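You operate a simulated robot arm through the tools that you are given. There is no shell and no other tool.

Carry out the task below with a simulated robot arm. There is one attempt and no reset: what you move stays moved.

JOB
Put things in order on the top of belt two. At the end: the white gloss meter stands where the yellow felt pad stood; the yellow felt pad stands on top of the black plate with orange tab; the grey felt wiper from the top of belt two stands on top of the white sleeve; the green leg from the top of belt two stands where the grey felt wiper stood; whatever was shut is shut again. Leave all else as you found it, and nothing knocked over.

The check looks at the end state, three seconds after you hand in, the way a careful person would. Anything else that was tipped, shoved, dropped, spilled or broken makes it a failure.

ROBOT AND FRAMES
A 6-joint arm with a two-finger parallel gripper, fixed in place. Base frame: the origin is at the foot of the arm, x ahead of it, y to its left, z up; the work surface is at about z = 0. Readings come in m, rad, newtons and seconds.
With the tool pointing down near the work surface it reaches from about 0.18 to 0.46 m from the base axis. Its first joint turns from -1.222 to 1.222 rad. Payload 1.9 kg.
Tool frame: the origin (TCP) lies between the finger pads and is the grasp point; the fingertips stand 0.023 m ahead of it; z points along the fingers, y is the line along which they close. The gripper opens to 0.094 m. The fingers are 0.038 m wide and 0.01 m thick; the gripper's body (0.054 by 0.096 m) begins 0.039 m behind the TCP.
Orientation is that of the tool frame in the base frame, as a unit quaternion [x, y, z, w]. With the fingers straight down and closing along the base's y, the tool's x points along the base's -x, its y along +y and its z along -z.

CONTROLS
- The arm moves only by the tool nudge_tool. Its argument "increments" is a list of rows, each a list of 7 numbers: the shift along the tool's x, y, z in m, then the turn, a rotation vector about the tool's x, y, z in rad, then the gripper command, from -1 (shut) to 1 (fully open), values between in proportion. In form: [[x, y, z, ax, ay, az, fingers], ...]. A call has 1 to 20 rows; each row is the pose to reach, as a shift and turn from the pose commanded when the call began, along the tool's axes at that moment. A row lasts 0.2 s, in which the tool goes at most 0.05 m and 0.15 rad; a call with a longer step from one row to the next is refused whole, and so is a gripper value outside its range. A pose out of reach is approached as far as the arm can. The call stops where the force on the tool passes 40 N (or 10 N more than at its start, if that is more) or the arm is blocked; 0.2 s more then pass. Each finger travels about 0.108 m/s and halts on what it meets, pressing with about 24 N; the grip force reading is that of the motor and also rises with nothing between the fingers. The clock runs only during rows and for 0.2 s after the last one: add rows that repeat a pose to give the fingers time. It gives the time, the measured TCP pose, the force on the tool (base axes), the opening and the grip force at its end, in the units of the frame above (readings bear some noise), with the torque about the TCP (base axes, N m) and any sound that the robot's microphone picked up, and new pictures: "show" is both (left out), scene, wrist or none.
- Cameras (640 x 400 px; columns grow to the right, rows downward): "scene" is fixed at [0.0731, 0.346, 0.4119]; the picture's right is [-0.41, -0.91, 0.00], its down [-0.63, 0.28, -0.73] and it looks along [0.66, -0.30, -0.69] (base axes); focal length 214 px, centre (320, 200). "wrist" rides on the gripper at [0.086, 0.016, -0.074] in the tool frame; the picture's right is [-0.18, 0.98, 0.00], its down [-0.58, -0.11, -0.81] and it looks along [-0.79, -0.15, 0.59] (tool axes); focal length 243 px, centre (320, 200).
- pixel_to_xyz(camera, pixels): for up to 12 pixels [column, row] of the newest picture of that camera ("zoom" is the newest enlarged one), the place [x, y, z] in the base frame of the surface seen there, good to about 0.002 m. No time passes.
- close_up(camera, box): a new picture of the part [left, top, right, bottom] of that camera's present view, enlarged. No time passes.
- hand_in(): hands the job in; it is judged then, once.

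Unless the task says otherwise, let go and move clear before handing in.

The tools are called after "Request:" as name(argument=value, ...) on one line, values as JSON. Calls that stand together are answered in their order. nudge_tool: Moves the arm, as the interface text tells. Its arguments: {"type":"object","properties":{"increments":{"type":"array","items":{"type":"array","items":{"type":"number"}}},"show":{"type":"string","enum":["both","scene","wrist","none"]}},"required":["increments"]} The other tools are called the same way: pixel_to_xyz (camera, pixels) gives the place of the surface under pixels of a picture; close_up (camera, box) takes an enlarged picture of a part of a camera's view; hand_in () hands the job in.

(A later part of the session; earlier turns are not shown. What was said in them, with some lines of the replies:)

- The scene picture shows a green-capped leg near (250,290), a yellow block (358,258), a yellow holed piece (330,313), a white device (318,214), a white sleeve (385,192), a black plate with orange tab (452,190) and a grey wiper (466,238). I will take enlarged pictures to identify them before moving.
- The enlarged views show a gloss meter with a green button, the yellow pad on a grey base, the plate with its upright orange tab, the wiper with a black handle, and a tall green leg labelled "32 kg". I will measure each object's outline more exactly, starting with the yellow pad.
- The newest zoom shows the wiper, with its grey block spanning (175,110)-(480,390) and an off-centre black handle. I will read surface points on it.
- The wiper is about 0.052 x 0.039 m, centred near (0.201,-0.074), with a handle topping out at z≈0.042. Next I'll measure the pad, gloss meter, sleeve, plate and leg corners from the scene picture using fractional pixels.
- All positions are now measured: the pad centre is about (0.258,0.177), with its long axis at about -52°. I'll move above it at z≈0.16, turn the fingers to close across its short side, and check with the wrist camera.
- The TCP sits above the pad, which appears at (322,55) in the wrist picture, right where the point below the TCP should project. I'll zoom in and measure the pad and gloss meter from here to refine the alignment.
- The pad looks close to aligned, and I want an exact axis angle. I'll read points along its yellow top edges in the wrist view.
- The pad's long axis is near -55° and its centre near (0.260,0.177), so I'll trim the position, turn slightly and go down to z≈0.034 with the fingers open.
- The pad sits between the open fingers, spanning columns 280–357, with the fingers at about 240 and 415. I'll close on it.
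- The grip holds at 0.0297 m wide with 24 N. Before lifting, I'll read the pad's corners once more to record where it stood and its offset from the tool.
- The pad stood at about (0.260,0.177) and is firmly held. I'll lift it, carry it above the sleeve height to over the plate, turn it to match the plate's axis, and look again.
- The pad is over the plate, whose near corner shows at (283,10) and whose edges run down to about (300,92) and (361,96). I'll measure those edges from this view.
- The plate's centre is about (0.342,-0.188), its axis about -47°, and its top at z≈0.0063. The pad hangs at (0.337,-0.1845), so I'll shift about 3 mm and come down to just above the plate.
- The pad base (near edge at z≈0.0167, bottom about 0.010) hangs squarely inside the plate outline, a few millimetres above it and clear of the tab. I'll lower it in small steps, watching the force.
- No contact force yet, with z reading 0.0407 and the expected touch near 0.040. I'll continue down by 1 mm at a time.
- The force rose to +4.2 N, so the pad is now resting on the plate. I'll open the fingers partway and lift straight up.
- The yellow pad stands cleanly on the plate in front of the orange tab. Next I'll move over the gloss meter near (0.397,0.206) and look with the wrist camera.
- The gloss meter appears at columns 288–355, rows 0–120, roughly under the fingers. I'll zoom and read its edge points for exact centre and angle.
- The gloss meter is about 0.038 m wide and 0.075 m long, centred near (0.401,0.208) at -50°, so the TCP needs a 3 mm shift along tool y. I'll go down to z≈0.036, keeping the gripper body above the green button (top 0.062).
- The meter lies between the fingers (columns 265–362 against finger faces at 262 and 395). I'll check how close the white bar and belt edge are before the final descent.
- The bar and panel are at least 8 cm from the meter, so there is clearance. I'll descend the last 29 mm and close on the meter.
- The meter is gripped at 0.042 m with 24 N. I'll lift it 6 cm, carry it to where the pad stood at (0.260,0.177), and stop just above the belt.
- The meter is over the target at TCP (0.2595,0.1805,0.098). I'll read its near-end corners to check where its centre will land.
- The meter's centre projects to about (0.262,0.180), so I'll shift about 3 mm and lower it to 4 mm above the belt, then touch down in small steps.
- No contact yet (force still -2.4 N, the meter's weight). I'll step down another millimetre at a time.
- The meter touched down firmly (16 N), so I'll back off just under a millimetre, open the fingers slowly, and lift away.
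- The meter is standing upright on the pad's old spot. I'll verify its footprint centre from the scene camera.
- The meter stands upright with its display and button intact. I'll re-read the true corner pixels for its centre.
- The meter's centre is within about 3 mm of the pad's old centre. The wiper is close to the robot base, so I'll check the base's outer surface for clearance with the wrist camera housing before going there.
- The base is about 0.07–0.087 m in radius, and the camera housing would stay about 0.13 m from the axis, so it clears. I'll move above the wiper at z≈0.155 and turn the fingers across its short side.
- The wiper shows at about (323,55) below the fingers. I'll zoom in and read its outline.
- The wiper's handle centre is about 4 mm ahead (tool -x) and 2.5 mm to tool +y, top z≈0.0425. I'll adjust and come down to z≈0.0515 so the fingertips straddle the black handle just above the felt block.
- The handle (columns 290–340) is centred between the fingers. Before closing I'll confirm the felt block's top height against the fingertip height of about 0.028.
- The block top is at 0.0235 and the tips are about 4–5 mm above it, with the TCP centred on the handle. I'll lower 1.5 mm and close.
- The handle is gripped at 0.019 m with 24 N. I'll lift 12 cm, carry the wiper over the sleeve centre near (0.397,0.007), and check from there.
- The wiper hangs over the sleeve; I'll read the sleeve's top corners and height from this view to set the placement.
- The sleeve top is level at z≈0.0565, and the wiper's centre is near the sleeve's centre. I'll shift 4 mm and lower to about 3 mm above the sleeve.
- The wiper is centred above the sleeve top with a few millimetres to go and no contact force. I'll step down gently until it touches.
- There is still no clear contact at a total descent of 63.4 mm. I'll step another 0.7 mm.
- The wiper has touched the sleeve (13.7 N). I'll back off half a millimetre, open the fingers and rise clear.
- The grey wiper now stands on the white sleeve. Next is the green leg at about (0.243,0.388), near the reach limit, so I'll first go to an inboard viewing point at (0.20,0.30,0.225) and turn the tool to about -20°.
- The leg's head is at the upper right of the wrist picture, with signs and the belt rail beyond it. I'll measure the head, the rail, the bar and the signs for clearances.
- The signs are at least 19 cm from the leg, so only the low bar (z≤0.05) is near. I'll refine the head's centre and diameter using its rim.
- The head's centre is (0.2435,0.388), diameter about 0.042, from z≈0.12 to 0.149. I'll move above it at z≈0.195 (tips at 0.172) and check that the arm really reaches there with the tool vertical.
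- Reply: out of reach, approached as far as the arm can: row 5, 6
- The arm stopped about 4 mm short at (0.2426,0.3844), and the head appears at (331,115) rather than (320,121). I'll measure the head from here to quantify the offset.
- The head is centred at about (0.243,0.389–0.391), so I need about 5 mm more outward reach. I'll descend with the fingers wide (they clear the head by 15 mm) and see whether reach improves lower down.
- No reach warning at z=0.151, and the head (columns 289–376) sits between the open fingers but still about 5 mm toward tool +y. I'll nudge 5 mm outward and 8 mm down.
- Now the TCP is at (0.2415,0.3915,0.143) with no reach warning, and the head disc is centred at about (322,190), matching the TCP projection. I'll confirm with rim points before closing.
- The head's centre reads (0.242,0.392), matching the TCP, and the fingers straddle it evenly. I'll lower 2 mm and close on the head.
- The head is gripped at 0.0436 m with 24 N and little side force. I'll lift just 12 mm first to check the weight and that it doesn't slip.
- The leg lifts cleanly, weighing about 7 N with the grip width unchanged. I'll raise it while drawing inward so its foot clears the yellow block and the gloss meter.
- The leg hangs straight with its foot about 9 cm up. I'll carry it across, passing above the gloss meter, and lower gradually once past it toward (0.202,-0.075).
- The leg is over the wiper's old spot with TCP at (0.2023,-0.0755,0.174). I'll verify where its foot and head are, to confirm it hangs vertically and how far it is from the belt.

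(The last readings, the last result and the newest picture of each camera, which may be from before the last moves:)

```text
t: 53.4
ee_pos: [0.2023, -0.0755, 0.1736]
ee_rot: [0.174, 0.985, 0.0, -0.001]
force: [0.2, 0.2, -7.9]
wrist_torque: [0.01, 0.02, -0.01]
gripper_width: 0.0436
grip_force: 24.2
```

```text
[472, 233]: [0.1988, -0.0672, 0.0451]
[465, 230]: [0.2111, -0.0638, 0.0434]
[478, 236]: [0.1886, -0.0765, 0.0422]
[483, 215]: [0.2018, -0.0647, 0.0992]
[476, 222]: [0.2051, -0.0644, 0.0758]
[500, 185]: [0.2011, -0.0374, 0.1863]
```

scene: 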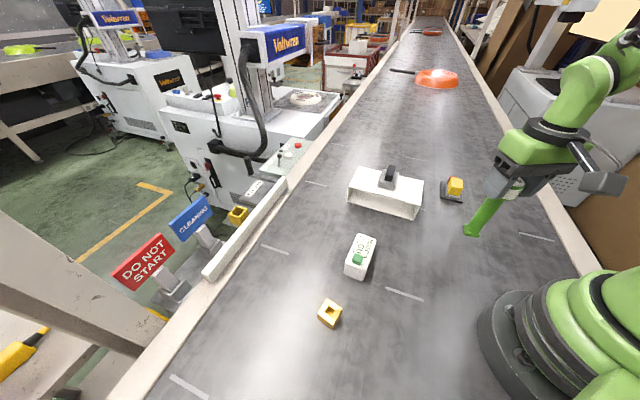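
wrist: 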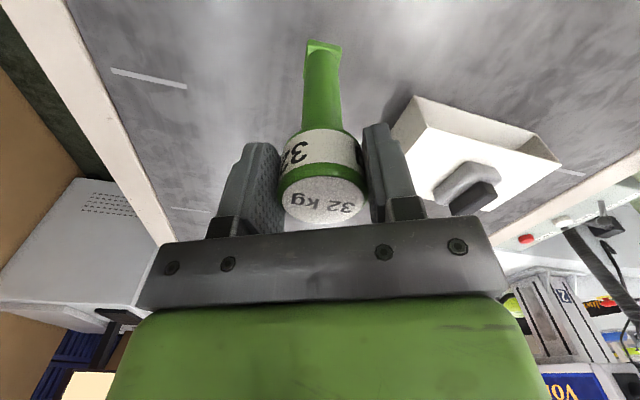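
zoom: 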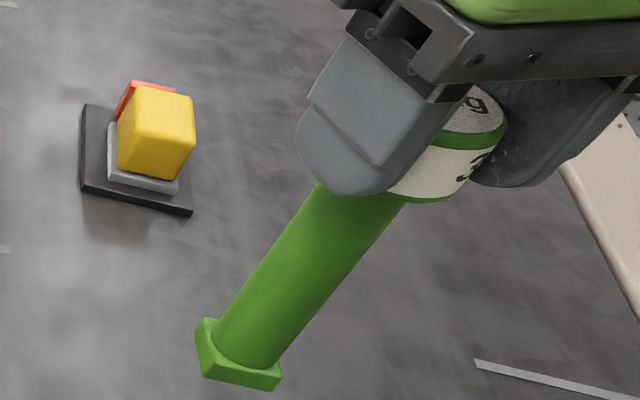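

The leg hangs vertically (same appearance in the hand as when standing) and is centred near (0.202,-0.074). Its foot should touch after 34 mm, so I'll lower 29 mm first.

Request:
nudge_tool(increments=[[0, 0, 0.008, 0, 0, 0, -1], [0, 0, 0.018, 0, 0, 0, -1], [0, 0, 0.025, 0, 0, 0, -1], [0, 0, 0.029, 0, 0, 0, -1], [0, 0, 0.029, 0, 0, 0, -1]], show="none")

Request:
nudge_tool(increments=[[0, 0, 0.001, 0, 0, 0, -1], [0, 0, 0.002, 0, 0, 0, -1], [0, 0, 0.002, 0, 0, 0, -1]], show="none")

Request:
nudge_tool(increments=[[0, 0, 0.001, 0, 0, 0, -1], [0, 0, 0.001, 0, 0, 0, -1]], show="both")

```text
t: 54.6
ee_pos: [0.2019, -0.0722, 0.1465]
ee_rot: [0.175, 0.985, 0.0, 0.0]
force: [-0.3, 0.3, -8.1]
wrist_torque: [0.02, 0.06, -0.01]
gripper_width: 0.0437
grip_force: 24.3
```

```text
t: 55.4
ee_pos: [0.2009, -0.0735, 0.1443]
ee_rot: [0.175, 0.985, 0.0, 0.0]
force: [-0.1, 0.0, -7.1]
wrist_torque: [0.01, 0.03, -0.03]
gripper_width: 0.0435
grip_force: 24.2
```

```text
t: 56.0
ee_pos: [0.2006, -0.0742, 0.143]
ee_rot: [0.175, 0.985, 0.0, 0.0]
force: [-0.1, -0.2, -7.4]
wrist_torque: [0.03, 0.08, 0.02]
gripper_width: 0.0436
grip_force: 23.5
```

scene: 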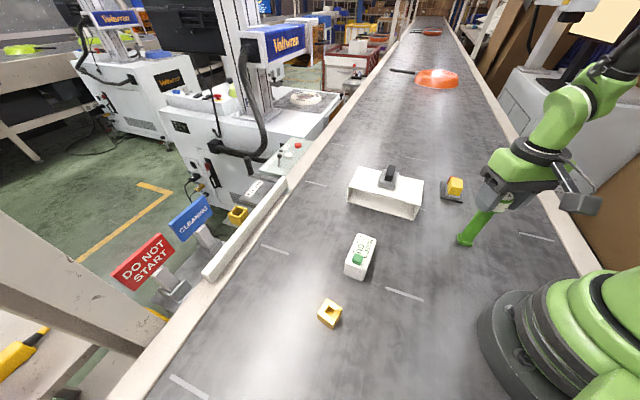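
wrist: 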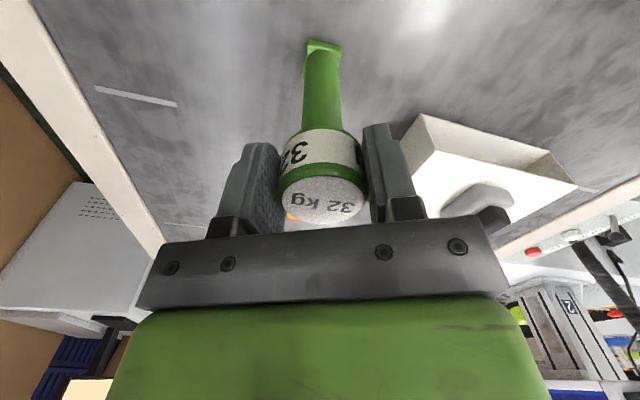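

Still carrying the full weight (-7.4 N) at 32 mm of descent. I'll keep stepping down in sub-millimetre moves.

Request:
nudge_tool(increments=[[0, 0, 0.001, 0, 0, 0, -1], [0, 0, 0.001, 0, 0, 0, -1]], show="none")

Request:
nudge_tool(increments=[[0, 0, 0.0007, 0, 0, 0, -1], [0, 0, 0.0007, 0, 0, 0, -1]], show="none")

```text
t: 56.6
ee_pos: [0.2005, -0.0749, 0.1423]
ee_rot: [0.175, 0.985, 0.0, 0.0]
force: [0.4, -0.3, -7.2]
wrist_torque: [0.04, 0.06, -0.01]
gripper_width: 0.0436
grip_force: 23.9
```

```text
t: 57.2
ee_pos: [0.2012, -0.0741, 0.1413]
ee_rot: [0.175, 0.985, 0.0, 0.0]
force: [-0.6, 0.6, -7.3]
wrist_torque: [0.04, 0.08, 0.01]
gripper_width: 0.0435
grip_force: 24.2
```

Request:
nudge_tool(increments=[[0, 0, 0.0006, 0, 0, 0, -1], [0, 0, 0.0006, 0, 0, 0, -1]], show="none")

```text
t: 57.8
ee_pos: [0.2011, -0.0742, 0.1428]
ee_rot: [0.175, 0.985, 0.0, 0.0]
force: [-0.2, 0.2, -7.0]
wrist_torque: [0.04, 0.07, 0.0]
gripper_width: 0.0435
grip_force: 24.2
```

The weight is still -7 N at 34.3 mm. I'll take another 0.6 mm step.

Request:
nudge_tool(increments=[[0, 0, 0.0006, 0, 0, 0, -1], [0, 0, 0.0006, 0, 0, 0, -1]], show="none")

```text
t: 58.4
ee_pos: [0.2006, -0.075, 0.1411]
ee_rot: [0.175, 0.985, 0.0, 0.0]
force: [-5.0, 0.7, 22.3]
wrist_torque: [0.0, -0.09, 0.07]
gripper_width: 0.0438
grip_force: 23.7
```

The foot has touched the belt (22 N). I'll back off 0.5 mm and check that the load is near zero before opening.

Request:
nudge_tool(increments=[[0, 0, -0.0004, 0, 0, 0, -1], [0, 0, -0.0004, 0, 0, 0, -1]], show="both")

```text
t: 59.0
ee_pos: [0.2005, -0.0753, 0.1411]
ee_rot: [0.174, 0.985, 0.0, 0.0]
force: [2.8, 3.5, 12.8]
wrist_torque: [0.1, -0.61, 0.05]
gripper_width: 0.0435
grip_force: 24.0
```

scene: 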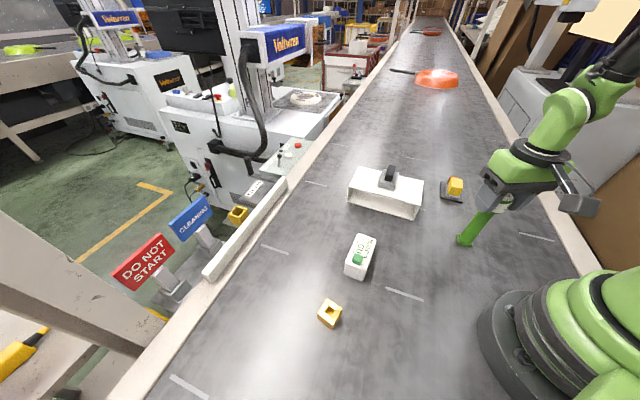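
wrist: 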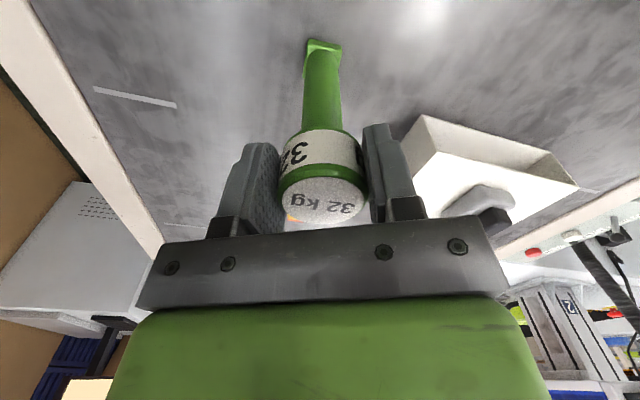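

There is still a 12.8 N load, so I'll back off a little more before releasing.

Request:
nudge_tool(increments=[[0, 0, -0.0003, 0, 0, 0, -1], [0, 0, -0.0003, 0, 0, 0, -1]], show="none")

```text
t: 59.6
ee_pos: [0.2004, -0.0751, 0.1413]
ee_rot: [0.174, 0.985, -0.001, -0.001]
force: [1.7, -1.4, -7.4]
wrist_torque: [-0.02, -0.03, -0.03]
gripper_width: 0.0435
grip_force: 24.4
```

The leg is now just clear of the belt by a fraction of a millimetre. I'll lower 0.2 mm, then open the fingers slowly and hold still.

Request:
nudge_tool(increments=[[0, 0, 0.0002, 0, 0, 0, -1], [0, 0, 0.0002, 0, 0, 0, -0.06], [0, 0, 0.0002, 0, 0, 0, 0.0], [0, 0, 0.0002, 0, 0, 0, 0.1], [0, 0, 0.0002, 0, 0, 0, 0.3], [0, 0, 0.0002, 0, 0, 0, 0.6], [0, 0, 0.0002, 0, 0, 0, 0.6]], show="both")

```text
t: 61.2
ee_pos: [0.2002, -0.075, 0.1407]
ee_rot: [0.175, 0.985, 0.0, 0.0]
force: [0.1, 0.2, -0.4]
wrist_torque: [-0.04, 0.0, -0.04]
gripper_width: 0.0755
grip_force: 0.1
```

scene: 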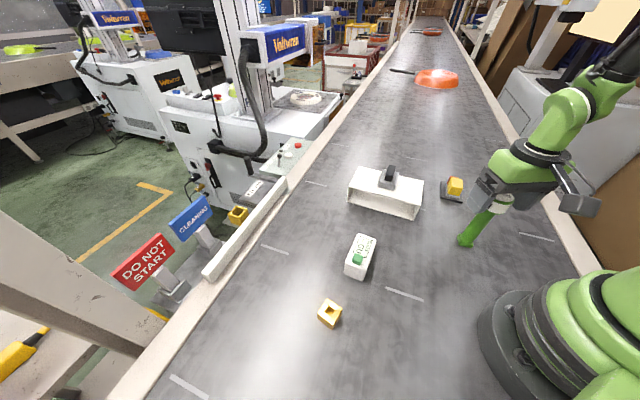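
wrist: 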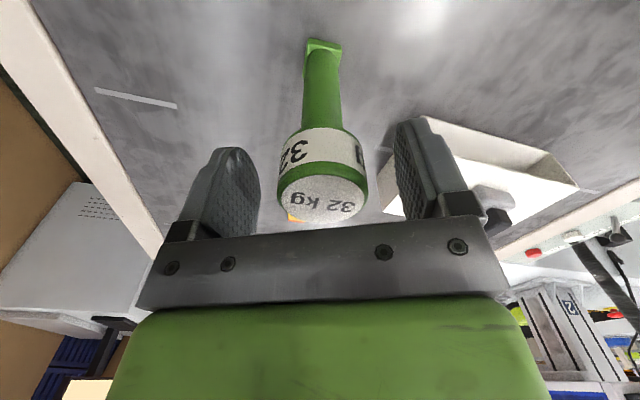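

The fingers are open around the head and the leg stands by itself. I'll rise straight up to clear it and look again.

Request:
nudge_tool(increments=[[0, 0, -0.008, 0, 0, 0, 0.6], [0, 0, -0.022, 0, 0, 0, 0.6], [0, 0, -0.045, 0, 0, 0, 0.6], [0, 0, -0.075, 0, 0, 0, 0.6], [0, 0, -0.095, 0, 0, 0, 0.6], [0, 0, -0.095, 0, 0, 0, 0.6]], show="both")

```text
t: 62.6
ee_pos: [0.201, -0.0756, 0.2358]
ee_rot: [0.175, 0.985, 0.0, 0.0]
force: [0.1, 0.0, 0.6]
wrist_torque: [-0.01, -0.02, -0.03]
gripper_width: 0.0751
grip_force: 0.0
```

scene: 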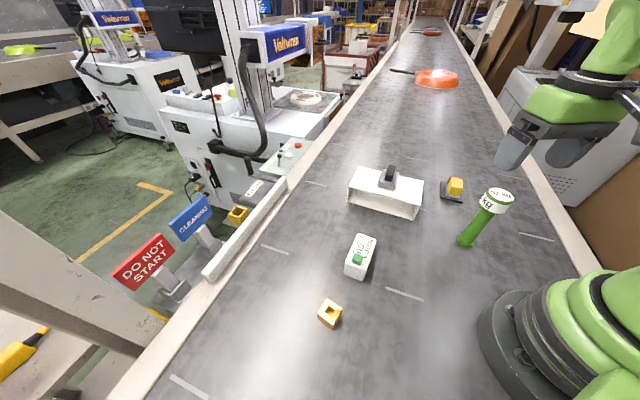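
wrist: 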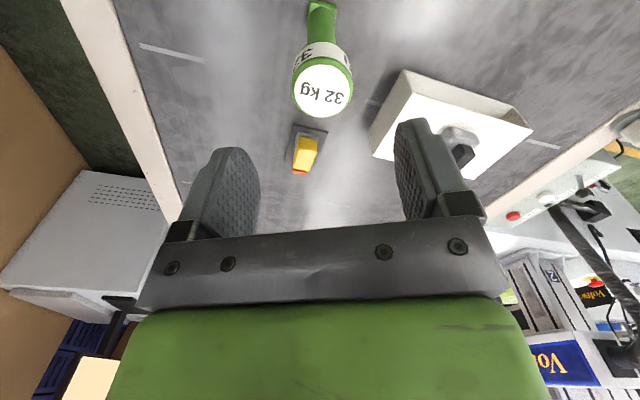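

The leg stands upright where the wiper was, and all other pieces look in place. I'll move the arm back up near its starting pose, clear of everything, then inspect each item.

Request:
nudge_tool(increments=[[0, 0, -0.035, 0, 0, 0, 0.8], [0, 0, -0.07, 0, 0, 0, 1], [-0.0213, 0.0323, -0.07, 0, 0, -0.08, 1], [-0.0425, 0.0647, -0.07, 0, 0, -0.16, 1], [-0.0638, 0.097, -0.07, 0, 0, -0.24, 1], [-0.085, 0.1293, -0.07, 0, 0, -0.32, 1], [-0.085, 0.1293, -0.07, 0, 0, -0.349, 1], [-0.085, 0.1293, -0.07, 0, 0, -0.349, 1]], show="both")

Request:
close_up(camera="scene", box=[330, 150, 530, 275])

Request:
pixel_to_xyz(camera="scene", pixels=[[360, 167.8], [423, 182], [420, 204.5], [350, 187], [441.5, 182.5], [462, 201.5], [440.7, 197], [330, 310], [497, 197], [460, 243], [473, 247], [468, 240]])

```text
t: 64.4
ee_pos: [0.325, 0.0194, 0.3034]
ee_rot: [0.0, 1.0, 0.001, 0.0]
force: [-0.5, -0.3, 0.4]
wrist_torque: [0.01, 0.03, -0.02]
gripper_width: 0.0941
grip_force: 0.0
```

scene: 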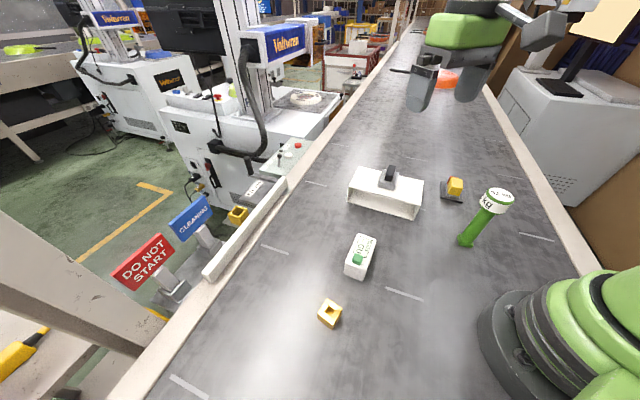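
wrist: 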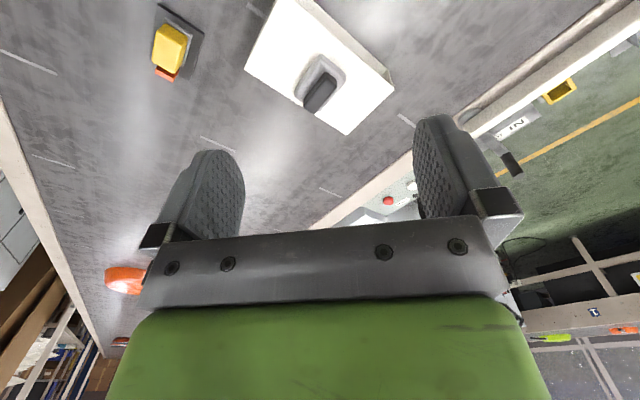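

```text
3.20 times, centred on (430, 212) of scene
```

zoom: 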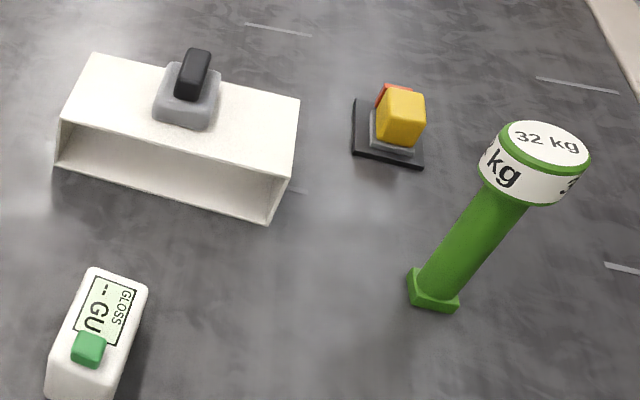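

```text
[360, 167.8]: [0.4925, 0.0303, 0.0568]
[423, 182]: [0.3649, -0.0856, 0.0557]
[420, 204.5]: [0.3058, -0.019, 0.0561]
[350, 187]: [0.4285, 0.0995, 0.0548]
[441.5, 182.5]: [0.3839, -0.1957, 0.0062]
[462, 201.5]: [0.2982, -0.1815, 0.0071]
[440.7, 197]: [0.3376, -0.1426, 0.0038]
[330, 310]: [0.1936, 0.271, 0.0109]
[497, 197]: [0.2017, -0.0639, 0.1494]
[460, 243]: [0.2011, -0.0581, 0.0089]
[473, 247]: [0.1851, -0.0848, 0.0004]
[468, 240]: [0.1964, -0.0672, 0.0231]
```

The sleeve, plate and yellow block corners read the same as at the start. I'll check the leg's head and foot centres for position and uprightness.

Request:
pixel_to_xyz(camera="scene", pixels=[[500.5, 195.3], [489, 190], [514, 199], [503, 189], [497, 203], [458.2, 236], [459, 243], [472, 246], [473, 240], [480, 225]])

Request:
close_up(camera="scene", box=[440, 180, 536, 250])

```text
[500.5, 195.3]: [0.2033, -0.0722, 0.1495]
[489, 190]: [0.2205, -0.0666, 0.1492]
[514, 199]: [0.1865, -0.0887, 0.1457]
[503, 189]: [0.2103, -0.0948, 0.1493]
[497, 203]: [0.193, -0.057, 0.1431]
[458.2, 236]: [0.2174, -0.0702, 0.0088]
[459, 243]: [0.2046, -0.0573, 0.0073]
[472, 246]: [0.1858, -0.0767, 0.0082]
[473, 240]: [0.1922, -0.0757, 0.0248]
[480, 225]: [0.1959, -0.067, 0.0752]
```

```text
5.71 times, centred on (488, 215) of scene
```

zoom: 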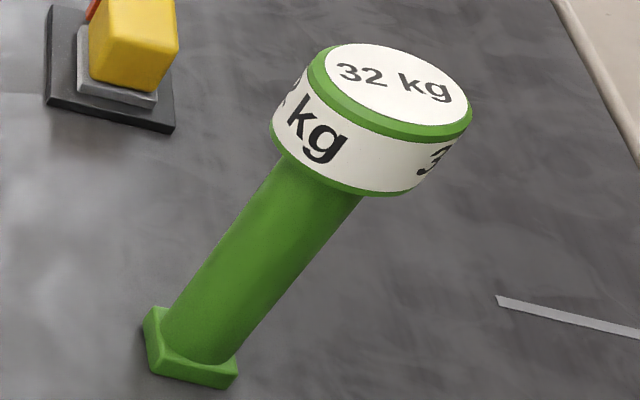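

The leg's head centre (about 0.203,-0.076) is directly above its foot centre (about 0.202,-0.074), so it is upright on the wiper's old spot. All four moves are done, nothing else has shifted, and the open gripper is clear, so I'm handing in.

Request:
hand_in()

```text
The job is handed in.
```

The job is handed in: all four items on belt two are where you asked, and all of them are upright. I don't have the result of the check yet.

| Item | Now stands | How close |
|---|---|---|
| Yellow felt pad | On the black plate, clear of the orange tab | Well inside the plate's edges |
| White gloss meter | Where the yellow pad stood | Within about 3 mm |
| Grey felt wiper | On top of the white sleeve | Near the middle of the sleeve's top |
| Green leg | Where the grey wiper stood | Within about 2 mm |

- **Left alone:** the sleeve, the plate and the small yellow block read the same positions as at the start. I touched nothing else.
- **Shut things:** I opened nothing, so there was nothing to shut again.
- **Green leg:** it is labelled "32 kg", but it weighed only about 7 N (0.7 kg) in the gripper, well under the arm's 1.9 kg payload.

The gripper is open and the arm is back near its starting position, clear of everything.
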